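You operate a simulated robot arm through the tools that you are given. There is no shell and no other tool. Be economical: measure what you need, move in short steps, check, and stop when the job is done.

You are at the controls of a simulated robot arm. One attempt, no reset.

JOB
Change the grey sensor in the holder for the yellow sensor.
Fine: blue star knob loose first, grey sensor in the grey cradle, star knob tight on the new sensor, its window the same way. Set down upright: grey sensor. Where these are worked on the way, their far stop is far enough and under half their travel is too little: blue star knob.

Only the result counts: the job must be done as asked and must still hold three seconds after the hand-in. Knocking over, shifting, dropping, spilling or breaking anything else fails it.

ROBOT AND FRAMES
A 6-joint arm with a two-finger parallel gripper, fixed in place. Base frame: the origin is at the foot of the arm, x ahead of it, y to its left, z up; the work surface is at about z = 5. Readings come in mm, rad, newtons and seconds.
With the tool pointing down near the work surface it reaches from about 140 to 580 mm from the base axis. Its first joint turns from -1.152 to 1.152 rad. Payload 2.1 kg.
The TCP is the grasp point between the finger pads, 30 mm short of the fingertips. In the tool frame z runs along the fingers and y along their closing line. Largest opening 94 mm; finger width 28, thickness 10; the body of the gripper, 50 by 96 mm, starts 55 mm behind the TCP.
Orientation is told as [roll, pitch, yaw] about the base's x, y, z axes, in that order, counted from this pose: with the fingers straight down and closing along the base's y, the tool's x points along the base's -x, its y along +y and its z along -z.

CONTROLS
- The arm moves only by the tool nudge_tool. Its argument "increments" is one flat list of numbers, 7 for each row, row after row: the shift along the tool's x, y, z in mm, then the turn, a rotation vector about the tool's x, y, z in rad, then the closure in counts, from 0 (fully open) to 255 (shut). In form: [x, y, z, ax, ay, az, grip, x, y, z, ax, ay, az, grip, ...]. A call has 1 to 10 rows; each row is the pose to reach, as a shift and turn from the pose commanded when the call began, along the tool's axes at that moment. Rows are played at 5 a second. More than 50 mm and 0.15 rad between two rows, or a gripper value outside its range, and nothing of the call is played. A pose out of reach is approached as far as the arm can. The call stops where the force on the tool passes 40 N (or 10 N more than at its start, if that is more) or the arm is blocked; 0.2 s more then pass. The fingers move at their own pace (about 72 mm/s each) and stop on an object; they squeeze with about 31 N. The grip force told is the motor's: it shows also when the fingers shut on nothing. Time passes only in rows, and 0.2 s behind the last, so rows that repeat a pose let the fingers close. It gives the time, the measured TCP pose, the force on the tool (base axes), the opening and the grip force at its end, in the units of the frame above (readings bear some noise), with the torque about the TCP (base axes, N m) and any sound that the robot's microphone picked up, and new pictures: "pictures" is both (left out), scene, wrist or none.
- Cameras (640 x 400 px; columns grow to the right, rows downward): "scene" is fixed at [67.9, -370.9, 512.2]; the picture's right is [0.69, -0.72, 0.00], its down [-0.33, -0.31, -0.89] and it looks along [0.65, 0.61, -0.45] (base axes); focal length 342 px, centre (320, 200). "wrist" rides on the gripper at [76, 14, -103] in the tool frame; the picture's right is [-0.18, 0.98, 0.00], its down [-0.75, -0.14, -0.64] and it looks along [-0.63, -0.12, 0.77] (tool axes); focal length 243 px, centre (320, 200). There is no depth. A picture from a camera that has moved, and an enlarged one, comes with that camera's place and axes in the base frame and with its lens. The place of the scene camera against the robot may be out by one fixed shift of up to 25 mm in any direction.
- zoom(camera, box): a new picture of the part [left, top, right, bottom] of that camera's present view, enlarged. The clock stands still meanwhile.
- finish_job(): hands the job in; it is judged then, once.

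Go step by step. Nothing tells you positions but the pictures and the camera data: compare them with the known pose of the tool, close in by small moves and look again before you grip or let go. The budget is 120 turns and 200 pictures, counting those below and the enlarged ones. Unless the task says otherwise, let go and move clear before handing in, and close with one line.

The tools are called as name(argument=value, ...) on one line, values as JSON. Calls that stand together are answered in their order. nudge_tool: Moves the arm, as the interface text tells. Its arguments: {"type":"object","properties":{"increments":{"type":"array","items":{"type":"number"}},"pictures":{"type":"string","enum":["both","scene","wrist","none"]}},"required":["increments"]} The other tools are called the same way: zoom (camera, box) takes an enlarged picture of a part of a camera's view; finish_job () hands the job in.

At the start:

```text
t: 0.0
position: [356.3, 52.1, 332.7]
tcp_rot: [-0.001, 0.001, 0.0]
wrist_force: [-0.2, -0.3, 0.4]
ft_torque: [0.01, -0.01, 0.01]
grip_width: 94.2
grasp_force: 0.1
```

scene: 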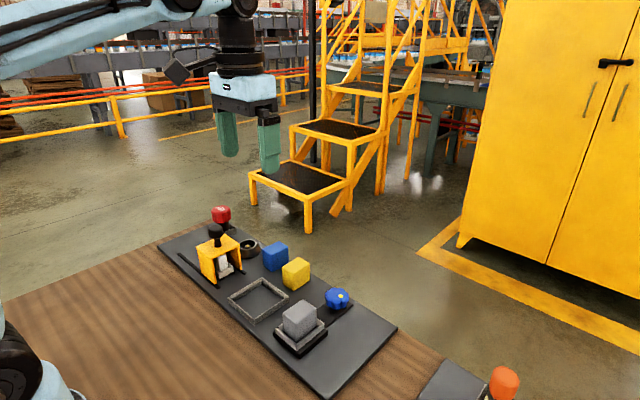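
wrist: 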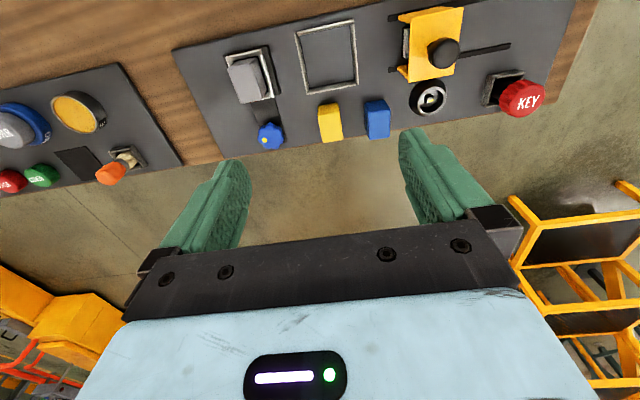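

I see a panel with the holder (grey sensor), a blue star knob beside it, an empty grey frame (cradle), a yellow and a blue block, and a yellow gate. I'll zoom in to measure them.

zoom(camera="scene", box=[160, 190, 400, 390])

zoom(camera="wrist", box=[170, 0, 570, 170])

```text
2.00 times, centred on (280, 290) of scene
camera zoom: at [67.9, -370.9, 512.2], right [0.69, -0.72, 0.0], down [-0.33, -0.31, -0.89], along [0.65, 0.61, -0.45], focal length 684 px, centre (400, 20)
```

zoom: 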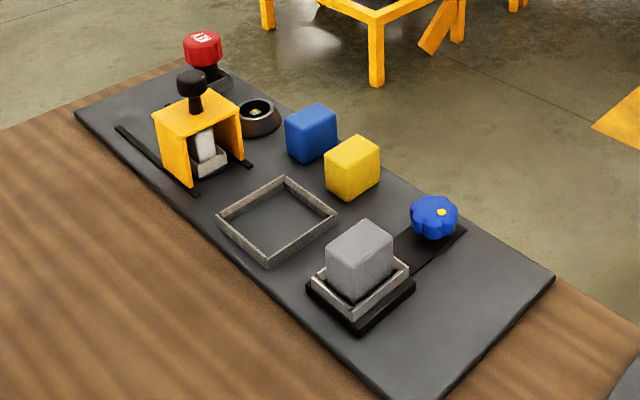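

```text
1.60 times, centred on (370, 85) of wrist
camera zoom: at [279.9, 66.1, 435.2], right [0.18, 0.98, 0.0], down [0.75, -0.14, 0.64], along [0.63, -0.12, -0.77], focal length 388 px, centre (240, 384)
```

zoom: 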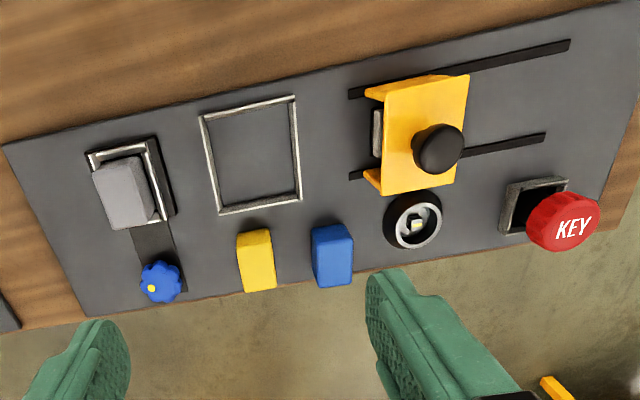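

The board appears aligned with the base axes: holder near (353,-57), knob near (451,-57), cradle near (351,63), yellow sensor near (447,51). I'll take closer looks for the windows.

zoom(camera="scene", box=[260, 280, 360, 360])

zoom(camera="scene", box=[240, 235, 340, 300])

nudge_tool(increments=[0, -30, 20, 0, 0, 0, 0, 40, -60, 40, 0, 0, 0, 0, 60, -90, 60, 0, 0, 0, 0, 60, -100, 80, 0, 0, 0, 0], pictures="wrist")

```text
5.00 times, centred on (310, 320) of scene
camera zoom: at [67.9, -370.9, 512.2], right [0.69, -0.72, 0.0], down [-0.33, -0.31, -0.89], along [0.65, 0.61, -0.45], focal length 1710 px, centre (370, -400)
```

zoom: 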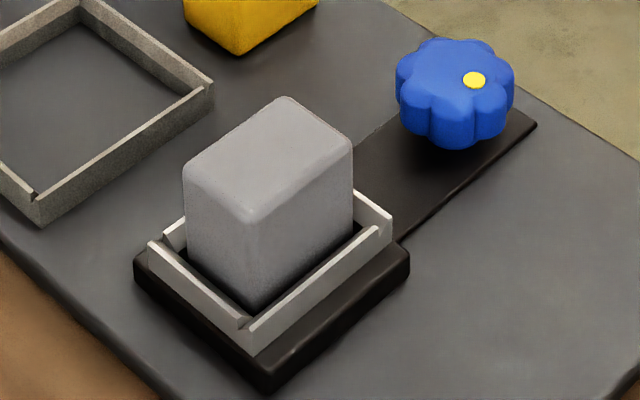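

```text
6.15 times, centred on (290, 268) of scene
camera zoom: at [67.9, -370.9, 512.2], right [0.69, -0.72, 0.0], down [-0.33, -0.31, -0.89], along [0.65, 0.61, -0.45], focal length 2105 px, centre (505, -215)
```

zoom: 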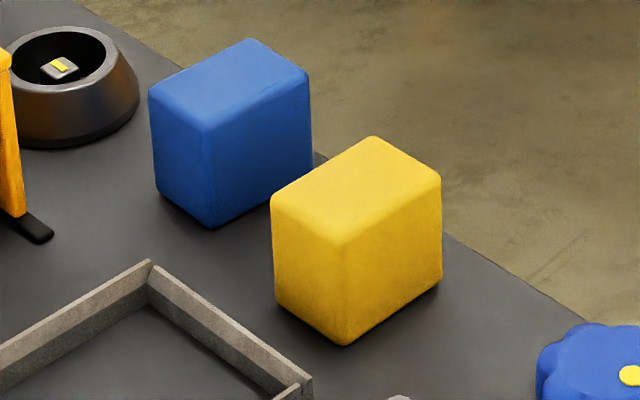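

```text
refused: row 2 steps farther than a row can; nothing moved
```

Neither sensor shows a window on its -x, -y or top face, so I'll turn the wrist to look at the other sides.

nudge_tool(increments=[0, 0, 10, 0, 0, 0.15, 0, 0, 0, 20, 0, 0, 0.3, 0, 0, 0, 30, 0, 0, 0.45, 0, 0, 0, 40, 0, 0, 0.6, 0, 0, 0, 50, 0, 0, 0.75, 0, 0, 0, 60, 0, 0, 0.9, 0, 0, 0, 70, 0, 0, 1.05, 0, 0, 0, 80, 0, 0, 1.2, 0, 0, 0, 90, 0, 0, 1.35, 0, 0, 0, 100, 0, 0, 1.5, 0], pictures="wrist")

```text
t: 2.2
position: [356.6, 52.4, 233.6]
tcp_rot: [0.001, 0.0, -1.504]
wrist_force: [-0.2, 0.4, 0.4]
ft_torque: [0.0, 0.0, 0.0]
grip_width: 93.8
grasp_force: 0.0
camera wrist: at [365.2, 129.5, 334.6], right [0.99, -0.12, 0.0], down [-0.09, -0.76, 0.64], along [-0.07, -0.64, -0.77], focal length 243 px, centre (320, 200)
```

wrist: 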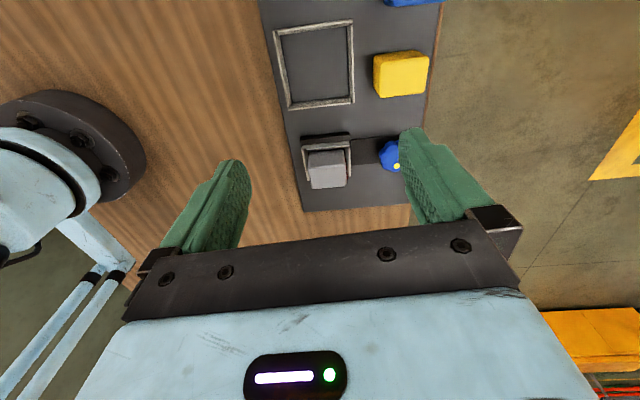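

zoom(camera="wrist", box=[260, 0, 450, 220])

zoom(camera="wrist", box=[290, 120, 370, 200])

```text
1.82 times, centred on (355, 110) of wrist
camera zoom: at [365.2, 129.5, 334.6], right [0.99, -0.12, 0.0], down [-0.09, -0.76, 0.64], along [-0.07, -0.64, -0.77], focal length 441 px, centre (256, 364)
```

zoom: 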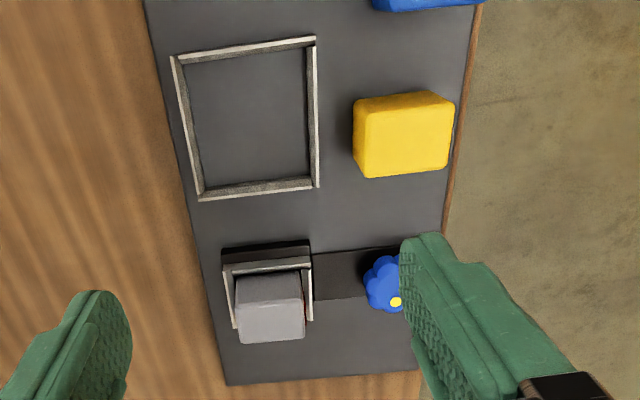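

```text
5.00 times, centred on (330, 160) of wrist
camera zoom: at [365.2, 129.5, 334.6], right [0.99, -0.12, 0.0], down [-0.09, -0.76, 0.64], along [-0.07, -0.64, -0.77], focal length 1213 px, centre (270, 400)
```

zoom: 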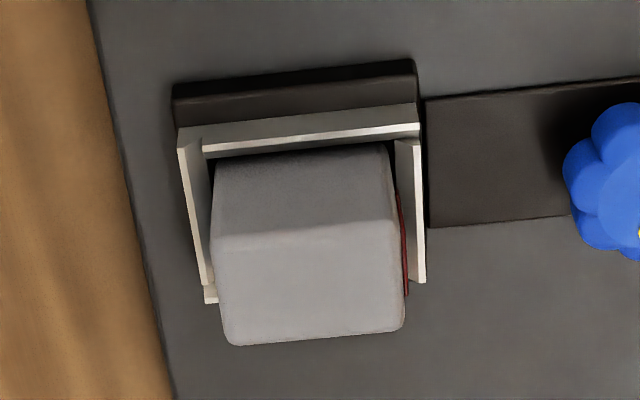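

The grey sensor has a red window on its +x face (towards the knob). Now I'll look at the yellow sensor's +x / +y faces.

zoom(camera="wrist", box=[355, 30, 445, 110])

nudge_tool(increments=[15, 40, 0, 0, 0, 0, 0, 30, 80, 0, 0, 0, 0, 0, 45, 120, 0, 0, 0, 0, 0, 60, 160, 0, 0, 0, 0, 0], pictures="wrist")

```text
5.00 times, centred on (400, 70) of wrist
camera zoom: at [365.2, 129.5, 334.6], right [0.99, -0.12, 0.0], down [-0.09, -0.76, 0.64], along [-0.07, -0.64, -0.77], focal length 1213 px, centre (-80, 850)
```

zoom: 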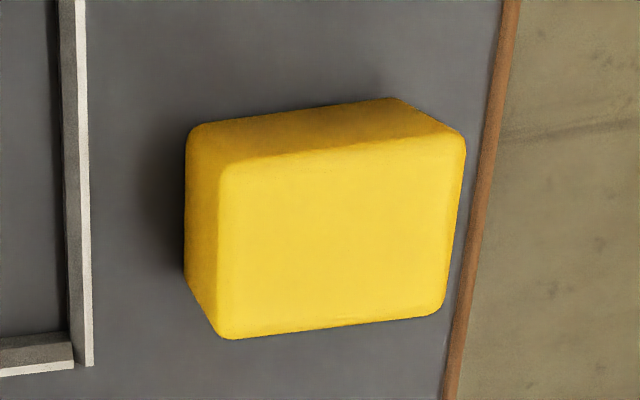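

```text
t: 3.2
position: [512.1, 124.1, 233.6]
tcp_rot: [0.001, 0.0, -1.501]
wrist_force: [-0.3, 0.0, -0.1]
ft_torque: [0.0, -0.01, 0.02]
grip_width: 94.1
grasp_force: 0.2
camera wrist: at [521.0, 201.2, 335.1], right [0.99, -0.11, 0.0], down [-0.09, -0.76, 0.64], along [-0.07, -0.64, -0.77], focal length 243 px, centre (320, 200)
```

wrist: 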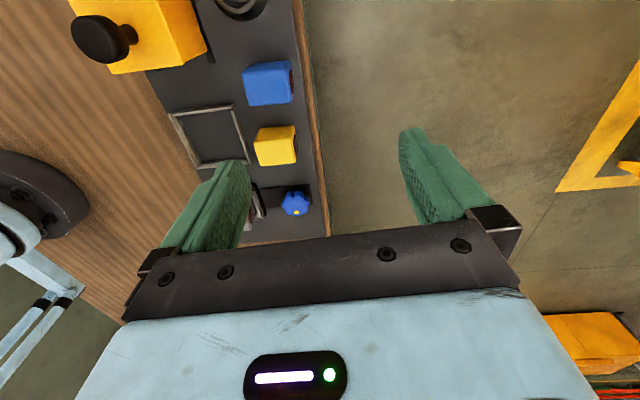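

zoom(camera="wrist", box=[235, 50, 335, 225])

zoom(camera="wrist", box=[245, 110, 325, 170])

```text
2.29 times, centred on (285, 138) of wrist
camera zoom: at [521.0, 201.2, 335.1], right [0.99, -0.11, 0.0], down [-0.09, -0.76, 0.64], along [-0.07, -0.64, -0.77], focal length 555 px, centre (400, 343)
```

zoom: 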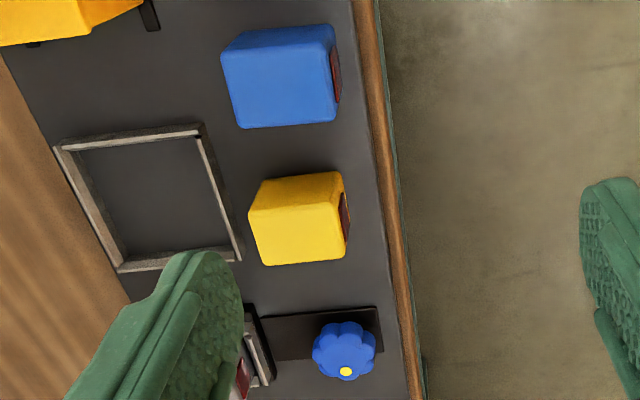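

```text
6.67 times, centred on (285, 140) of wrist
camera zoom: at [521.0, 201.2, 335.1], right [0.99, -0.11, 0.0], down [-0.09, -0.76, 0.64], along [-0.07, -0.64, -0.77], focal length 1618 px, centre (553, 600)
```

zoom: 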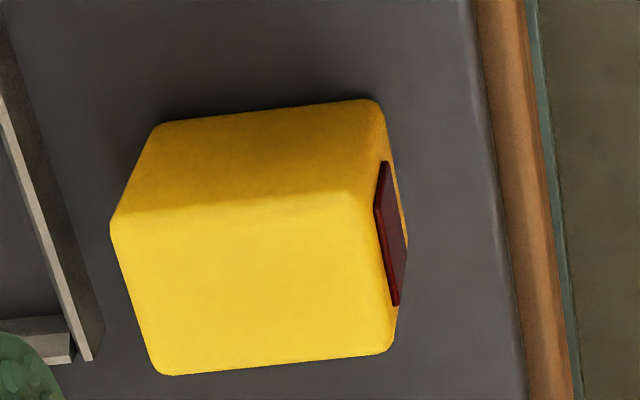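

Both windows face +x, so the yellow sensor needs no turning. Next I go back to yaw 0 and hover above the blue knob.

nudge_tool(increments=[-17.5, -7.1, 7, 0, 0, -0.15, 0, -35, -14.2, 14, 0, 0, -0.3, 0, -52.5, -21.3, 21, 0, 0, -0.45, 0, -70, -28.4, 28, 0, 0, -0.6, 0, -87.5, -35.5, 35, 0, 0, -0.75, 0, -105, -42.6, 42, 0, 0, -0.9, 0, -122.5, -49.7, 49, 0, 0, -1.05, 0, -140, -56.8, 56, 0, 0, -1.2, 0, -157.5, -63.9, 63, 0, 0, -1.35, 0, -174.5, -71.4, 74, 0, 0, -1.5, 0], pictures="both")

```text
t: 5.4
position: [453.5, -57.5, 159.3]
tcp_rot: [0.0, 0.0, 0.002]
wrist_force: [0.2, 0.0, 0.1]
ft_torque: [-0.02, -0.01, 0.0]
grip_width: 93.8
grasp_force: 0.1
camera wrist: at [376.1, -42.0, 260.6], right [0.18, 0.98, 0.0], down [0.75, -0.14, 0.64], along [0.63, -0.12, -0.77], focal length 243 px, centre (320, 200)
```

scene: 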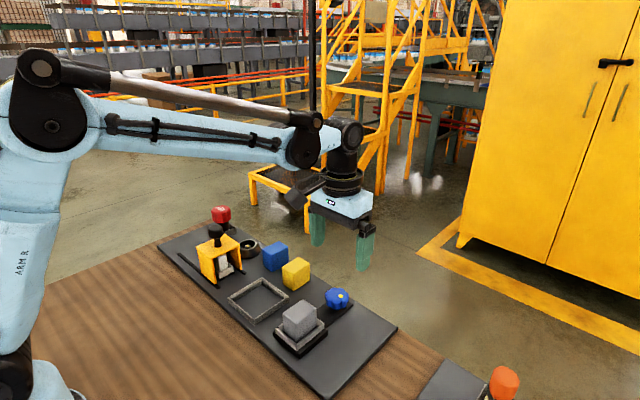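
wrist: 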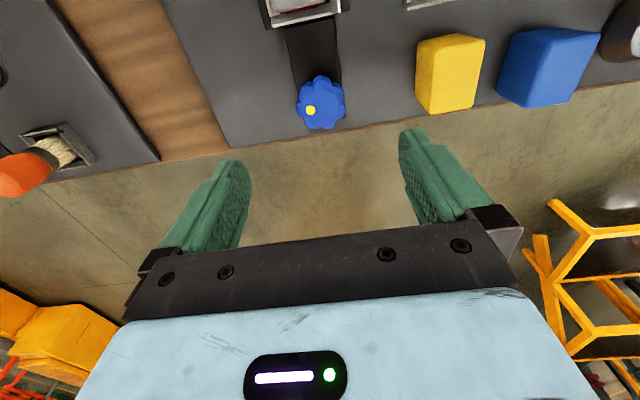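

zoom(camera="wrist", box=[250, 0, 390, 140])

nudge_tool(increments=[0, 0, 30, 0, 0, 0, 0, 0, 0, 60, 0, 0, 0, 0], pictures="both")

```text
2.86 times, centred on (320, 70) of wrist
camera zoom: at [376.1, -42.0, 260.6], right [0.18, 0.98, 0.0], down [0.75, -0.14, 0.64], along [0.63, -0.12, -0.77], focal length 693 px, centre (320, 571)
```

zoom: 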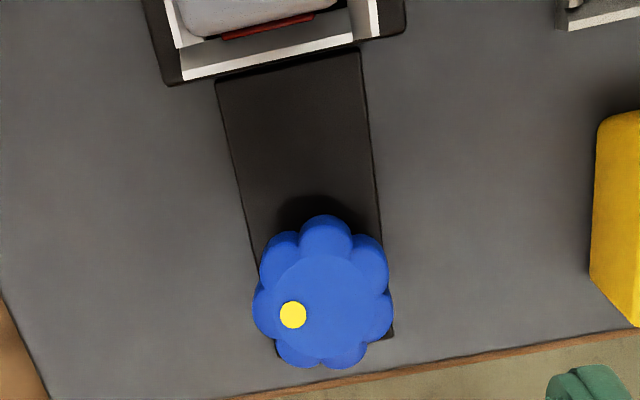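

```text
t: 6.0
position: [453.9, -57.1, 98.9]
tcp_rot: [0.001, 0.0, 0.0]
wrist_force: [0.7, 1.0, 0.6]
ft_torque: [-0.02, 0.04, 0.01]
grip_width: 94.2
grasp_force: 0.1
camera wrist: at [376.7, -42.4, 200.5], right [0.18, 0.98, 0.0], down [0.75, -0.14, 0.64], along [0.63, -0.12, -0.77], focal length 243 px, centre (320, 200)
```

scene: 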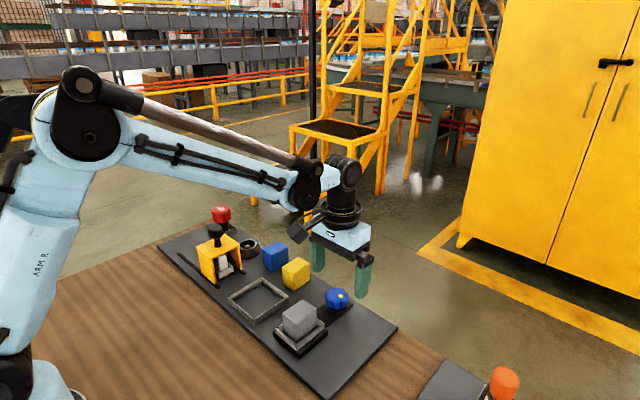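
wrist: 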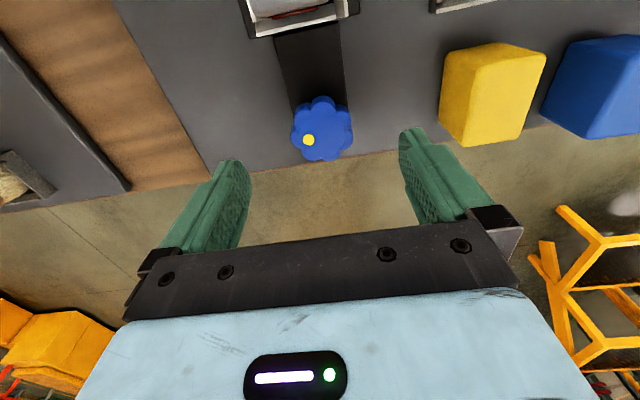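

zoom(camera="wrist", box=[260, 60, 400, 180])

zoom(camera="scene", box=[260, 220, 400, 370])

```text
3.33 times, centred on (330, 120) of wrist
camera zoom: at [376.7, -42.4, 200.5], right [0.18, 0.98, 0.0], down [0.75, -0.14, 0.64], along [0.63, -0.12, -0.77], focal length 809 px, centre (287, 467)
```

zoom: 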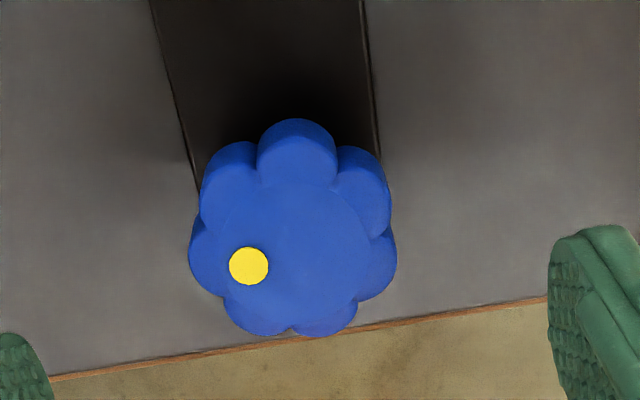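

```text
2.67 times, centred on (330, 295) of scene
camera zoom: at [67.9, -370.9, 512.2], right [0.69, -0.72, 0.0], down [-0.33, -0.31, -0.89], along [0.65, 0.61, -0.45], focal length 912 px, centre (293, -53)
```

zoom: 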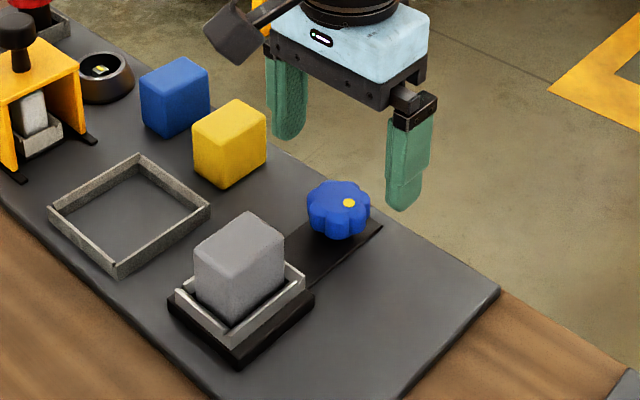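

The knob has 7 lobes, is centred near (453,-56.3) with its top at about z 32-36, and is roughly 44 mm across. I'll pre-turn the hand to yaw -1.36 so there is counter-clockwise room, then lower over it.

nudge_tool(increments=[0, 0, 0, 0, 0, 0.14, 0, 0, 0, 0, 0, 0, 0.28, 0, 0, 0, 0, 0, 0, 0.42, 0, 0, 0, 0, 0, 0, 0.56, 0, 0, 0, 0, 0, 0, 0.7, 0, 0, 0, 0, 0, 0, 0.84, 0, 0, 0, 0, 0, 0, 0.98, 0, 0.5, 0.4, 0, 0, 0, 1.12, 0, 0.8, 0.6, 10, 0, 0, 1.25, 0, 0.8, 0.6, 25, 0, 0, 1.36, 0], pictures="both")

```text
t: 8.2
position: [452.4, -55.5, 75.5]
tcp_rot: [0.001, 0.0, -1.362]
wrist_force: [-0.5, 0.0, 0.2]
ft_torque: [0.03, 0.01, 0.0]
grip_width: 93.8
grasp_force: 0.2
camera wrist: at [449.8, 22.2, 176.6], right [1.0, 0.02, 0.0], down [0.02, -0.77, 0.64], along [0.02, -0.64, -0.77], focal length 243 px, centre (320, 200)
```

scene: 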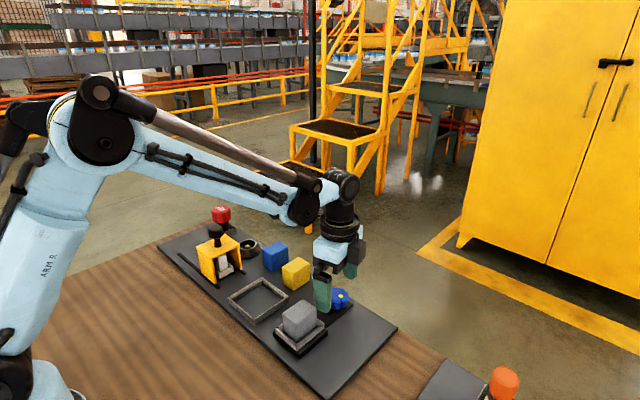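
wrist: 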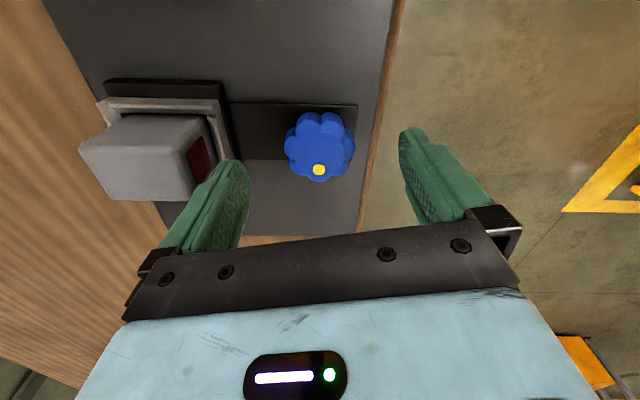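

Knob sits centred between the fingers. Lowering to z≈50 and closing.

nudge_tool(increments=[0, 0, 13, 0, 0, 0, 0, 0, 0, 26, 0, 0, 0, 0, 0, 0, 26, 0, 0, 0, 0], pictures="both")

zoom(camera="scene", box=[270, 240, 390, 340])

```text
t: 9.0
position: [452.1, -56.1, 49.8]
tcp_rot: [-0.001, 0.0, -1.359]
wrist_force: [-0.6, 0.1, 1.6]
ft_torque: [0.04, 0.0, 0.02]
grip_width: 94.0
grasp_force: 0.1
camera wrist: at [449.6, 21.6, 150.1], right [1.0, 0.03, 0.0], down [0.02, -0.77, 0.64], along [0.02, -0.64, -0.77], focal length 243 px, centre (320, 200)
```

scene: 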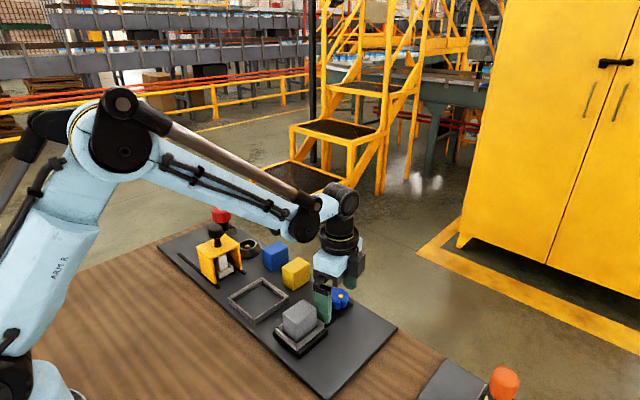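
wrist: 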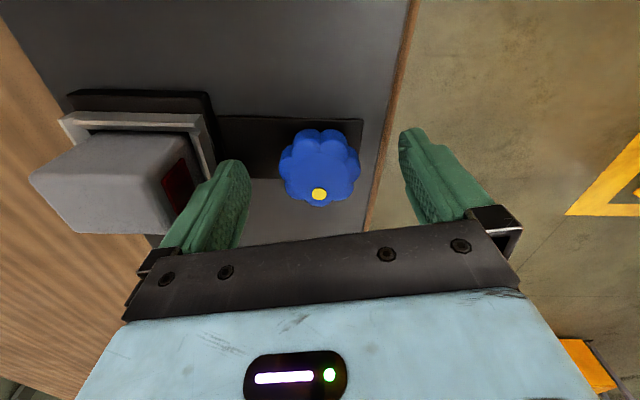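

```text
4.00 times, centred on (330, 290) of scene
camera zoom: at [67.9, -370.9, 512.2], right [0.69, -0.72, 0.0], down [-0.33, -0.31, -0.89], along [0.65, 0.61, -0.45], focal length 1368 px, centre (280, -160)
```

zoom: 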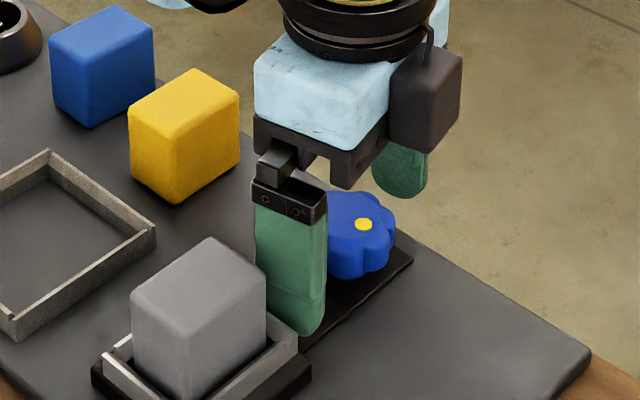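

nudge_tool(increments=[0, 0, 4, 0, 0, 0, 0, 0, 0, 4, 0, 0, 0, 255, 0, 0, 4, 0, 0, 0, 255, 0, 0, 4, 0, 0, 0, 255], pictures="wrist")

```text
t: 10.0
position: [453.2, -54.4, 44.5]
tcp_rot: [0.001, -0.001, -1.358]
wrist_force: [1.2, 0.8, -1.6]
ft_torque: [-0.25, 0.33, 0.44]
grip_width: 43.4
grasp_force: 45.1
camera wrist: at [449.5, 22.1, 146.3], right [1.0, 0.03, 0.0], down [0.02, -0.77, 0.64], along [0.02, -0.64, -0.77], focal length 243 px, centre (320, 200)
```

wrist: 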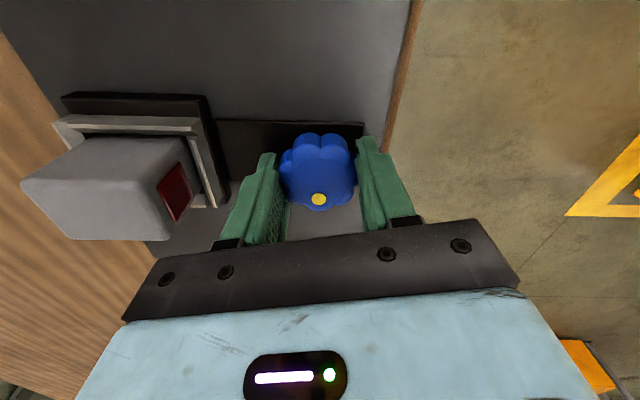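

Knob is gripped at 43 mm. I'll try a small counter-clockwise turn (seen from above).

nudge_tool(increments=[0, 0, 0, 0, 0, -0.1, 255, 0, 0, 0, 0, 0, -0.2, 255, 0, 0, 0, 0, 0, -0.3, 255], pictures="wrist")

```text
t: 10.8
position: [452.8, -56.0, 45.9]
tcp_rot: [0.0, 0.001, -1.056]
wrist_force: [-7.9, 6.4, 8.1]
ft_torque: [0.09, 0.21, -0.16]
grip_width: 42.4
grasp_force: 45.1
camera wrist: at [426.7, 18.3, 146.6], right [0.95, 0.32, 0.0], down [0.25, -0.73, 0.64], along [0.21, -0.61, -0.77], focal length 243 px, centre (320, 200)
```

wrist: 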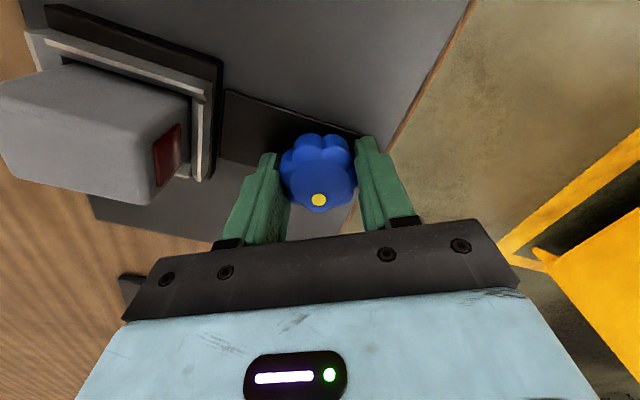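

The knob turns with the hand with little resistance. Continuing.

nudge_tool(increments=[0, 0, 0, 0, 0, -0.12, 255, 0, 0, 0, 0, 0, -0.24, 255, 0, 0, 0, 0, 0, -0.36, 255, 0, 0, 0, 0, 0, -0.48, 255, 0, 0, 0, 0, 0, -0.6, 255, 0, 0, 0, 0, 0, -0.72, 255, 0, 0, 0, 0, 0, -0.84, 255], pictures="wrist")

```text
t: 12.0
position: [451.1, -55.1, 45.9]
tcp_rot: [0.0, 0.002, -0.469]
wrist_force: [-1.4, 0.3, 11.9]
ft_torque: [0.01, -0.13, 0.03]
grip_width: 42.0
grasp_force: 45.2
stopped in row 6: the force on the tool passed its limit at 41 N (the readings are from after the stop); the commanded pose is now the measured one
camera wrist: at [390.1, -7.7, 147.2], right [0.61, 0.79, 0.0], down [0.61, -0.47, 0.64], along [0.51, -0.39, -0.77], focal length 243 px, centre (320, 200)
```

wrist: 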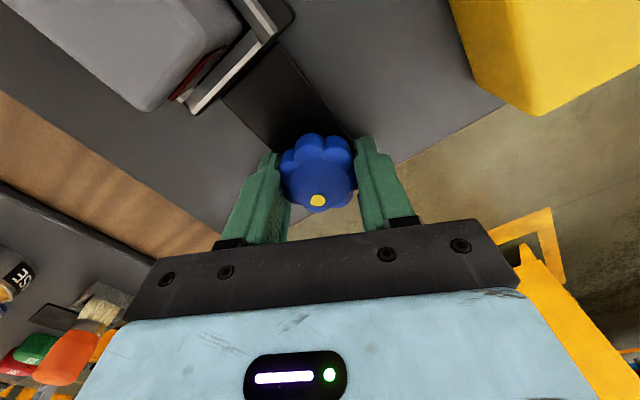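

The turn stopped after about 0.89 rad. I'll try a bit more, gently, to tell a stop from a side load.

nudge_tool(increments=[0, 0, 0, 0, 0, -0.03, 255, 0, 0, 0, 0, 0, -0.06, 255], pictures="none")

```text
t: 12.6
position: [451.6, -55.3, 45.2]
tcp_rot: [0.001, 0.002, -0.412]
wrist_force: [-1.4, 2.5, 16.4]
ft_torque: [-0.36, -0.14, -0.15]
grip_width: 42.3
grasp_force: 45.0
```

nudge_tool(increments=[0, 0, -0.7, 0, 0, -0.03, 255, 0, 0, -1, 0, 0, -0.08, 255, 0, 0, -1, 0, 0, -0.13, 255, 0, 0, -1, 0, 0, -0.18, 255], pictures="none")

```text
t: 13.6
position: [452.0, -55.8, 47.3]
tcp_rot: [0.001, 0.002, -0.228]
wrist_force: [0.8, 1.5, 7.1]
ft_torque: [-0.03, 0.09, -0.07]
grip_width: 42.0
grasp_force: 45.2
```

nudge_tool(increments=[0, 0, -0.3, 0, 0, -0.1, 255, 0, 0, -0.6, 0, 0, -0.2, 255, 0, 0, -0.9, 0, 0, -0.3, 255, 0, 0, -1.2, 0, 0, -0.4, 255, 0, 0, -1.5, 0, 0, -0.5, 255], pictures="wrist")

```text
t: 14.8
position: [452.7, -55.2, 48.3]
tcp_rot: [0.001, -0.001, 0.271]
wrist_force: [3.6, 4.1, 6.6]
ft_torque: [-0.56, 0.85, -0.04]
grip_width: 42.2
grasp_force: 44.8
camera wrist: at [374.3, -61.6, 149.1], right [-0.09, 1.0, 0.0], down [0.76, 0.07, 0.64], along [0.64, 0.06, -0.77], focal length 243 px, centre (320, 200)
```

wrist: 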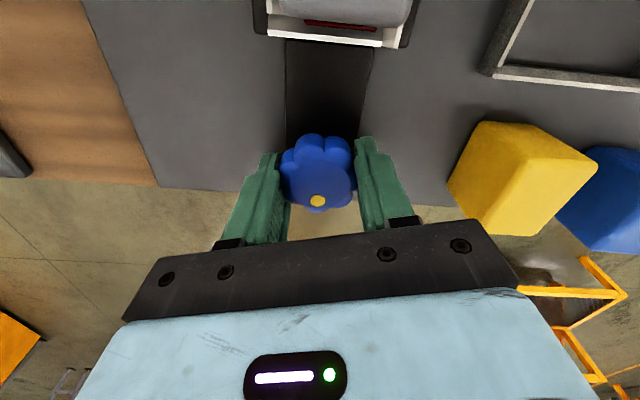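

1.63 rad so far, still free. Continuing.

nudge_tool(increments=[0, 0, -0.3, 0, 0, -0.1, 255, 0, 0, -0.6, 0, 0, -0.2, 255, 0, 0, -0.9, 0, 0, -0.3, 255, 0, 0, -1.2, 0, 0, -0.4, 255, 0, 0, -1.5, 0, 0, -0.5, 255, 0, 0, -1.8, 0, 0, -0.6, 255, 0, 0, -2.1, 0, 0, -0.7, 255, 0, 0, -2.4, 0, 0, -0.8, 255], pictures="wrist")

```text
t: 16.6
position: [451.9, -56.0, 49.8]
tcp_rot: [0.002, 0.0, 1.073]
wrist_force: [3.6, 3.2, -0.1]
ft_torque: [-0.33, 0.48, 0.01]
grip_width: 42.2
grasp_force: 45.4
camera wrist: at [402.5, -114.8, 151.4], right [-0.78, 0.63, 0.0], down [0.49, 0.59, 0.64], along [0.4, 0.5, -0.77], focal length 243 px, centre (320, 200)
```

wrist: 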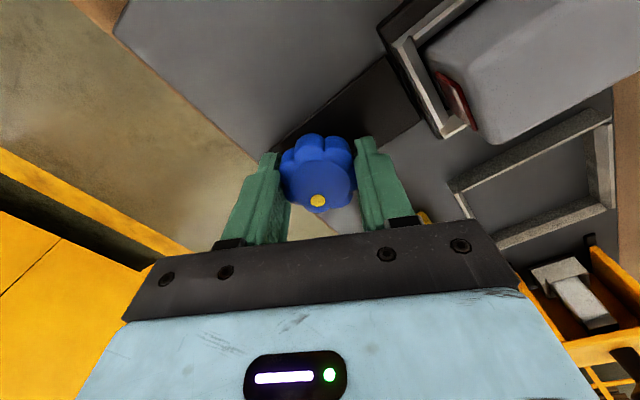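

nudge_tool(increments=[0, 0, -0.2, 0, 0, -0.1, 255, 0, 0, -0.4, 0, 0, -0.2, 255, 0, 0, -0.6, 0, 0, -0.3, 255, 0, 0, -0.8, 0, 0, -0.4, 255, 0, 0, -1.0, 0, 0, -0.5, 255, 0, 0, -1.2, 0, 0, -0.6, 255], pictures="wrist")

```text
t: 18.0
position: [452.6, -54.8, 50.6]
tcp_rot: [0.001, -0.001, 1.672]
wrist_force: [-1.3, 9.7, 3.1]
ft_torque: [-0.92, 0.1, 0.02]
grip_width: 42.1
grasp_force: 44.8
camera wrist: at [445.1, -132.1, 152.6], right [-1.0, 0.08, 0.0], down [0.07, 0.76, 0.64], along [0.05, 0.64, -0.77], focal length 243 px, centre (320, 200)
```

wrist: 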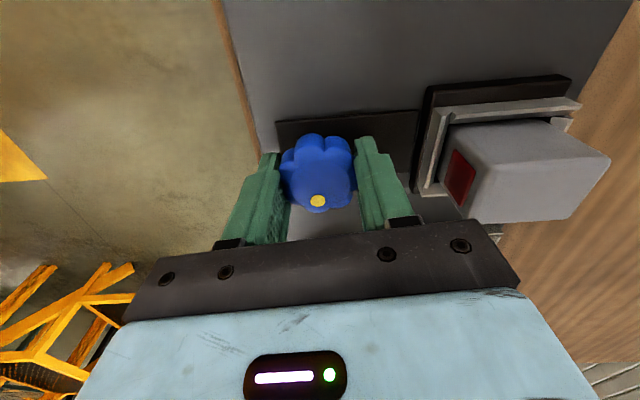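

zoom(camera="wrist", box=[400, 60, 620, 240])

nudge_tool(increments=[0, 0, -0.2, 0, 0, -0.1, 255, 0, 0, -0.4, 0, 0, -0.2, 255, 0, 0, -0.6, 0, 0, -0.3, 255, 0, 0, -0.8, 0, 0, -0.4, 255, 0, 0, -1.0, 0, 0, -0.5, 255, 0, 0, -1.2, 0, 0, -0.6, 255, 0, 0, -1.4, 0, 0, -0.7, 255, 0, 0, -1.6, 0, 0, -0.8, 255], pictures="both")

```text
2.22 times, centred on (510, 150) of wrist
camera zoom: at [445.1, -132.1, 152.6], right [-1.0, 0.08, 0.0], down [0.07, 0.76, 0.64], along [0.05, 0.64, -0.77], focal length 539 px, centre (-102, 311)
```

zoom: 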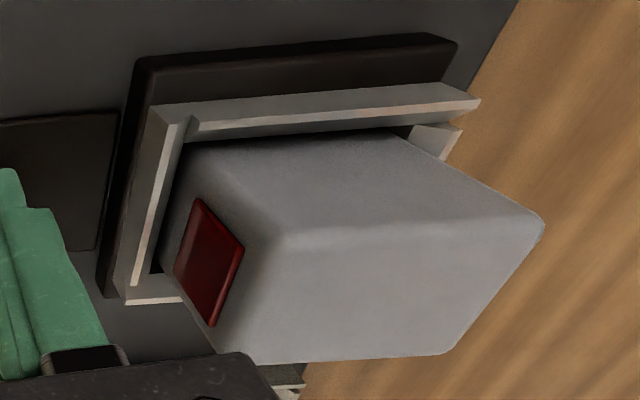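

```text
t: 19.8
position: [452.3, -55.5, 52.7]
tcp_rot: [-0.001, -0.001, 2.474]
wrist_force: [3.3, 3.2, -6.8]
ft_torque: [-0.02, 0.13, -0.23]
grip_width: 42.7
grasp_force: 45.4
camera wrist: at [502.4, -113.3, 154.1], right [-0.75, -0.66, 0.0], down [-0.5, 0.58, 0.64], along [-0.42, 0.49, -0.77], focal length 243 px, centre (320, 200)
```

scene: 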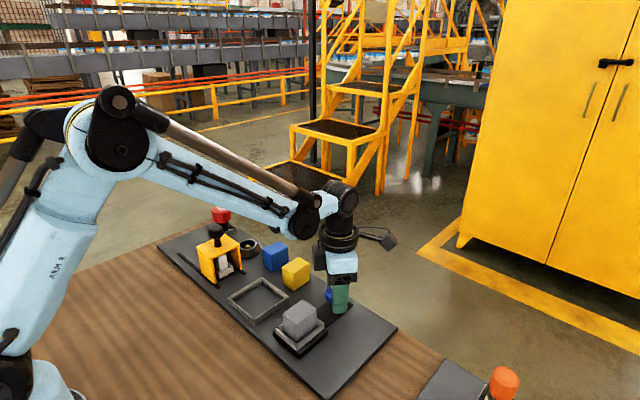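
wrist: 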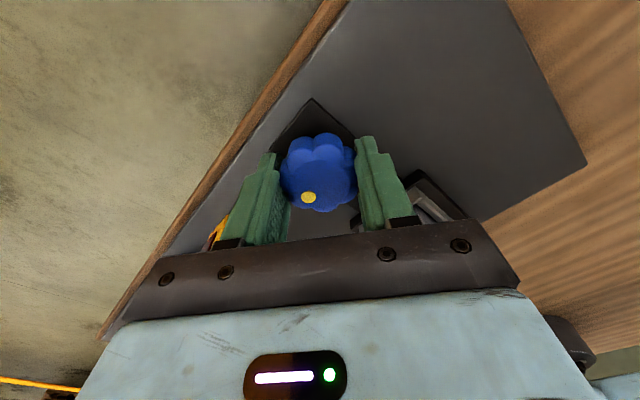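

The dot moved within the grip and the torque grew: probably the far stop. One short check.

nudge_tool(increments=[0, 0, 0, 0, 0, -0.08, 255, 0, 0, 0, 0, 0, -0.16, 255], pictures="wrist")

zoom(camera="wrist", box=[260, 110, 380, 230])

```text
t: 20.4
position: [452.7, -55.1, 53.4]
tcp_rot: [-0.003, -0.002, 2.627]
wrist_force: [-0.2, 7.4, -2.4]
ft_torque: [0.09, 0.11, -1.62]
grip_width: 43.4
grasp_force: 44.9
camera wrist: at [510.9, -104.9, 154.0], right [-0.64, -0.77, 0.0], down [-0.59, 0.49, 0.64], along [-0.49, 0.41, -0.76], focal length 243 px, centre (320, 200)
```

wrist: 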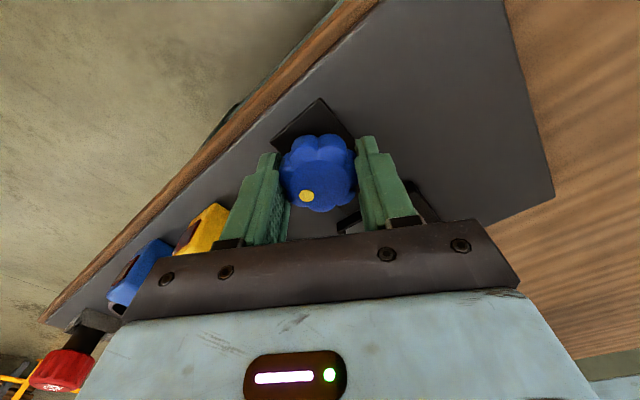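

```text
3.33 times, centred on (320, 170) of wrist
camera zoom: at [510.9, -104.9, 154.0], right [-0.64, -0.77, 0.0], down [-0.59, 0.49, 0.64], along [-0.49, 0.41, -0.76], focal length 809 px, centre (320, 300)
```

zoom: 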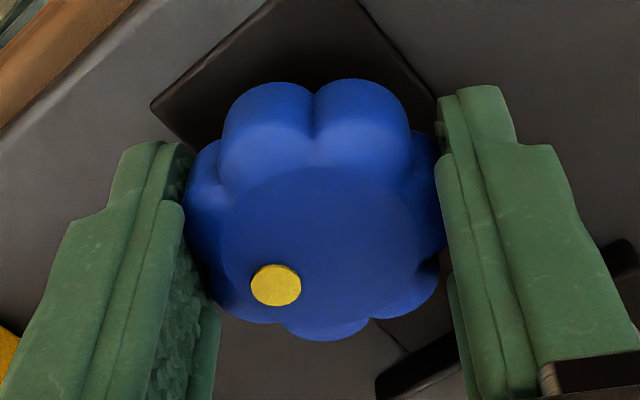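

Far stop reached (about 3.5 rad; torque 1.6 Nm). I'll relax, open and lift off, turning the hand back towards yaw 0.

nudge_tool(increments=[0, 0, 0, 0, 0, 0.06, 255, 0, 0, 0, 0, 0, 0.06, 90, 0, 0, 0, 0, 0, 0.06, 90, 0, 0, -30, 0, 0, 0.06, 90, 0, 0, -65, 0, 0, 0.15, 90, 0, 0, -100, 0, 0, 0.3, 90, 0, 0, -100, 0, 0, 0.45, 90, 0, 0, -100, 0, 0, 0.6, 90, 0, 0, -100, 0, 0, 0.75, 90, 0, 0, -100, 0, 0, 0.9, 90], pictures="wrist")

nudge_tool(increments=[0, 0, 0, 0, 0, 0.15, 90, 0, 0, 0, 0, 0, 0.3, 90, 0, 0, 0, 0, 0, 0.45, 90, 0, 0, 0, 0, 0, 0.6, 90, 0, 0, 0, 0, 0, 0.75, 90, 0, 0, 0, 0, 0, 0.9, 90, 0, 0, 0, 0, 0, 1.05, 90, 0, 0, 0, 0, 0, 1.2, 90, 0, 0, 0, 0, 0, 1.35, 90, 0, 0, 0, 0, 0, 1.5, 90], pictures="none")

```text
t: 22.6
position: [453.0, -54.5, 154.4]
tcp_rot: [0.001, -0.002, 1.726]
wrist_force: [-0.3, 0.5, -0.1]
ft_torque: [0.03, 0.01, -0.02]
grip_width: 60.9
grasp_force: 0.0
camera wrist: at [449.7, -132.4, 254.2], right [-1.0, 0.03, 0.0], down [0.02, 0.77, 0.64], along [0.02, 0.64, -0.77], focal length 243 px, centre (320, 200)
```

wrist: 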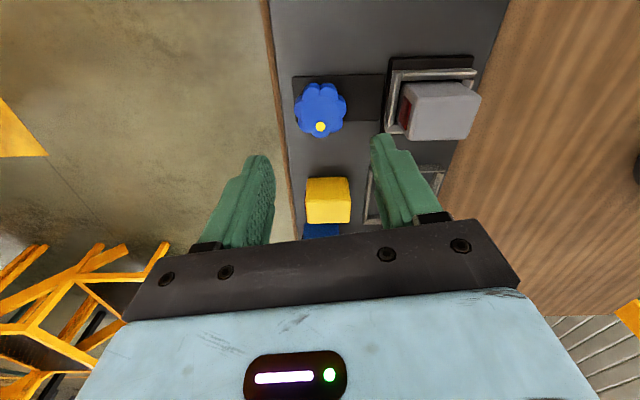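

```text
t: 24.8
position: [452.0, -56.1, 153.2]
tcp_rot: [0.002, 0.003, 0.228]
wrist_force: [-0.6, -0.2, -0.1]
ft_torque: [-0.01, -0.02, -0.01]
grip_width: 60.6
grasp_force: 0.1
```

Knob is clear and loosened. Now I hover above the grey sensor at yaw 0 with open fingers.

nudge_tool(increments=[32.2, 7.1, 0, 0, 0, 0.076, 0, 64.4, 14.2, 0, 0, 0, 0.152, 0, 96.7, 21.4, 0, 0, 0, 0.228, 0], pictures="both")

zoom(camera="wrist", box=[240, 30, 420, 190])

zoom(camera="scene", box=[240, 230, 390, 360])

```text
t: 25.6
position: [353.2, -57.5, 152.6]
tcp_rot: [0.003, 0.001, 0.0]
wrist_force: [-1.0, 0.5, 0.6]
ft_torque: [-0.03, 0.02, 0.01]
grip_width: 94.0
grasp_force: 0.1
camera wrist: at [277.0, -42.1, 254.2], right [0.18, 0.98, 0.0], down [0.75, -0.14, 0.64], along [0.63, -0.12, -0.77], focal length 243 px, centre (320, 200)
```

scene: 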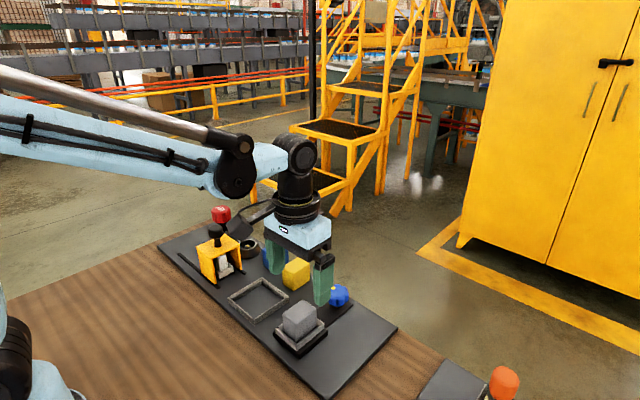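
wrist: 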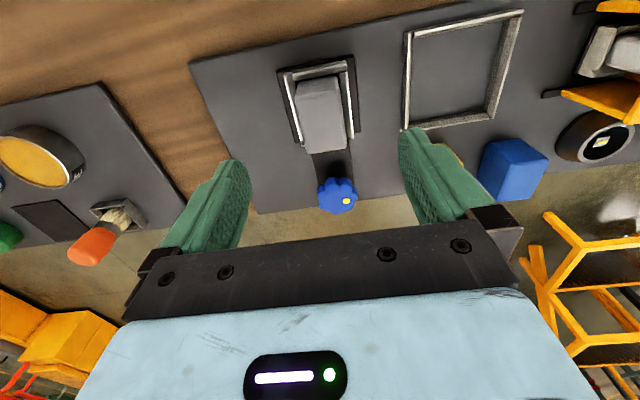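

```text
2.50 times, centred on (330, 110) of wrist
camera zoom: at [277.0, -42.1, 254.2], right [0.18, 0.98, 0.0], down [0.75, -0.14, 0.64], along [0.63, -0.12, -0.77], focal length 606 px, centre (295, 425)
```

zoom: 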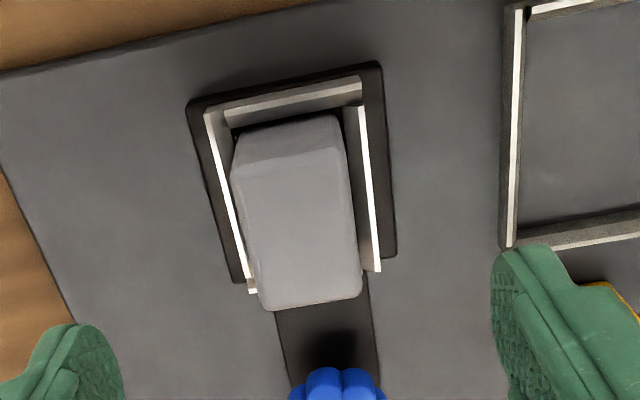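

```text
3.08 times, centred on (315, 295) of scene
camera zoom: at [67.9, -370.9, 512.2], right [0.69, -0.72, 0.0], down [-0.33, -0.31, -0.89], along [0.65, 0.61, -0.45], focal length 1053 px, centre (335, -92)
```

zoom: 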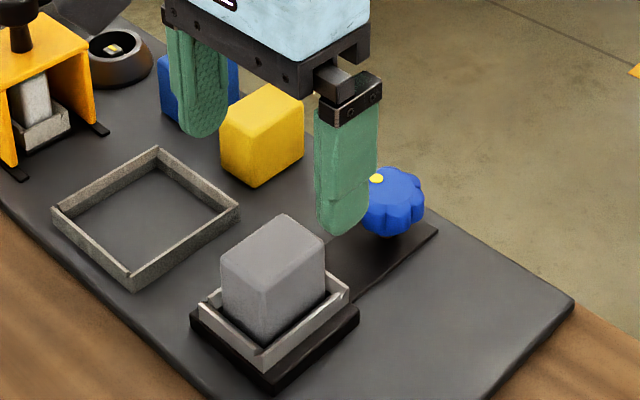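

Sensor top is about z 62, centred near (354.5,-57), around 48×36 mm. I'll go lower and check the alignment.

nudge_tool(increments=[-1, 0, 30, 0, 0, 0, 0, -1, 0, 55, 0, 0, 0, 0, -1, 0, 55, 0, 0, 0, 0], pictures="both")

zoom(camera="wrist", box=[210, 60, 430, 230])

zoom(camera="scene", box=[240, 250, 360, 360])

```text
t: 26.4
position: [354.5, -55.7, 97.8]
tcp_rot: [0.002, 0.002, 0.001]
wrist_force: [1.0, -0.4, 0.3]
ft_torque: [0.0, -0.01, 0.03]
grip_width: 94.2
grasp_force: 0.1
camera wrist: at [277.8, -42.0, 199.7], right [0.18, 0.98, 0.0], down [0.75, -0.14, 0.64], along [0.63, -0.12, -0.77], focal length 243 px, centre (320, 200)
```

scene: 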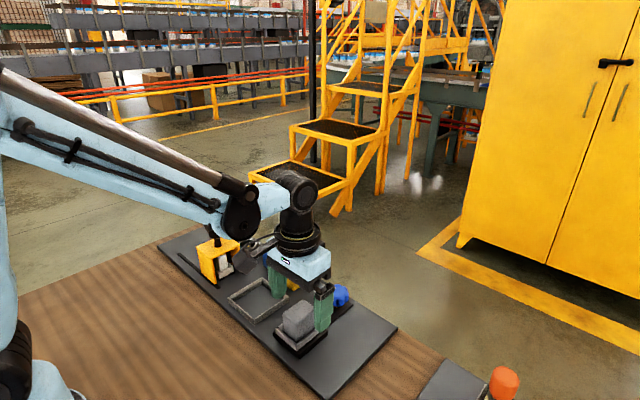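
wrist: 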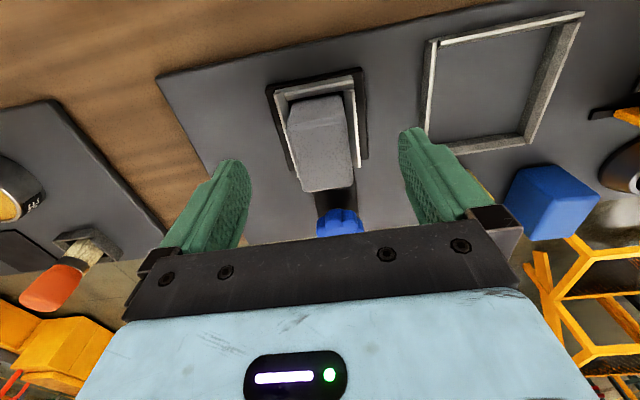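

```text
2.35 times, centred on (320, 145) of wrist
camera zoom: at [277.8, -42.0, 199.7], right [0.18, 0.98, 0.0], down [0.75, -0.14, 0.64], along [0.63, -0.12, -0.77], focal length 571 px, centre (320, 329)
```

zoom: 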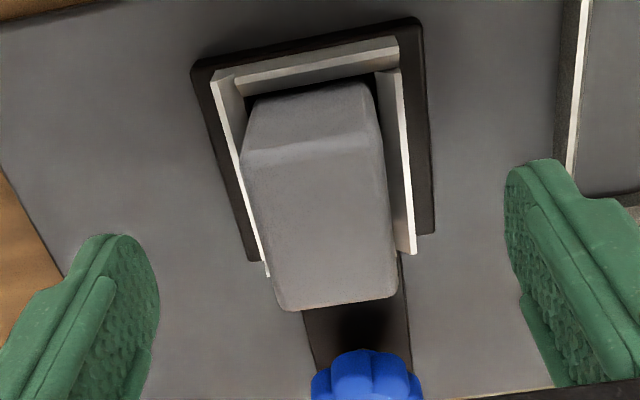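

```text
3.64 times, centred on (300, 305) of scene
camera zoom: at [67.9, -370.9, 512.2], right [0.69, -0.72, 0.0], down [-0.33, -0.31, -0.89], along [0.65, 0.61, -0.45], focal length 1244 px, centre (393, -182)
```

zoom: 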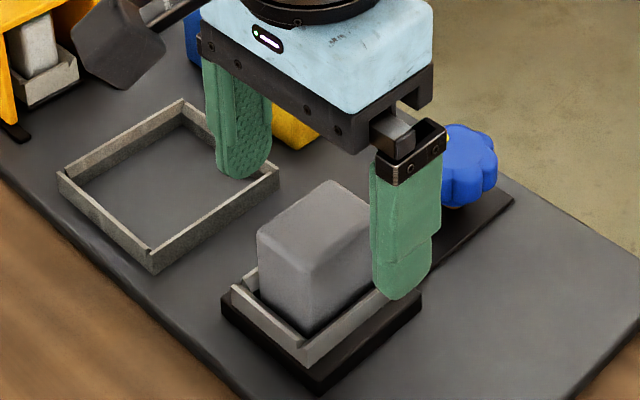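

Fine correction of about (+1.5, +1.5) mm, then down to z≈64 so the fingertips stay above the holder walls, and close.

nudge_tool(increments=[-1.5, 1.5, 17, 0, 0, 0, 0, -1.5, 1.5, 33.5, 0, 0, 0, 0, -1.5, 1.5, 33.5, 0, 0, 0, 0], pictures="both")

zoom(camera="scene", box=[240, 250, 360, 360])

```text
t: 27.2
position: [356.2, -54.8, 64.9]
tcp_rot: [0.001, 0.001, 0.001]
wrist_force: [-0.6, 0.3, -0.5]
ft_torque: [-0.03, 0.04, -0.01]
grip_width: 94.1
grasp_force: 0.1
camera wrist: at [279.3, -40.5, 166.1], right [0.18, 0.98, 0.0], down [0.75, -0.14, 0.64], along [0.63, -0.12, -0.77], focal length 243 px, centre (320, 200)
```

scene: 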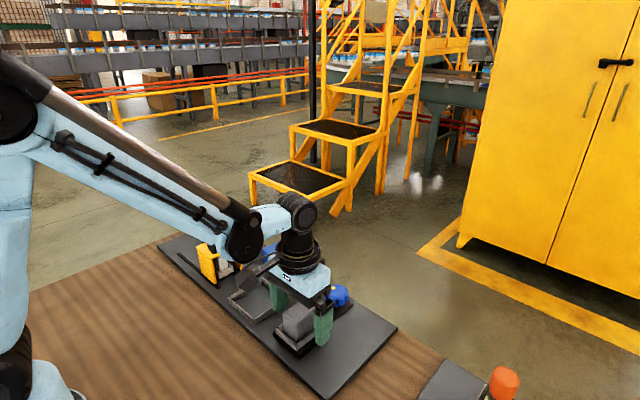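
wrist: 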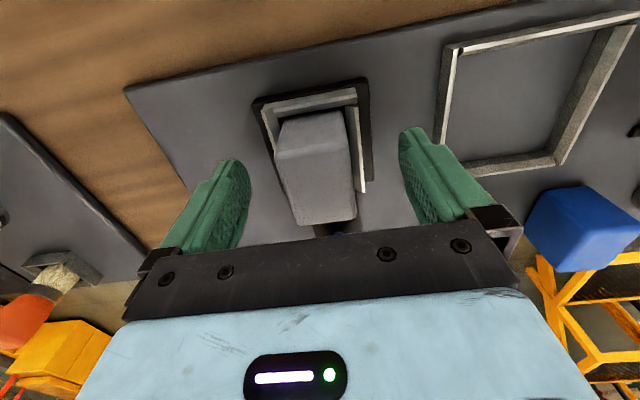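

```text
3.64 times, centred on (300, 305) of scene
camera zoom: at [67.9, -370.9, 512.2], right [0.69, -0.72, 0.0], down [-0.33, -0.31, -0.89], along [0.65, 0.61, -0.45], focal length 1244 px, centre (393, -182)
```

zoom: 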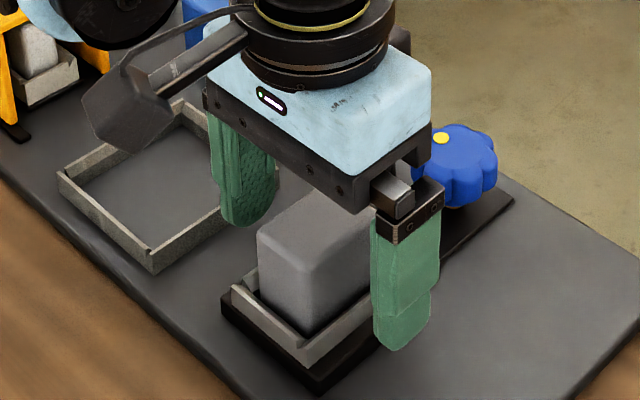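

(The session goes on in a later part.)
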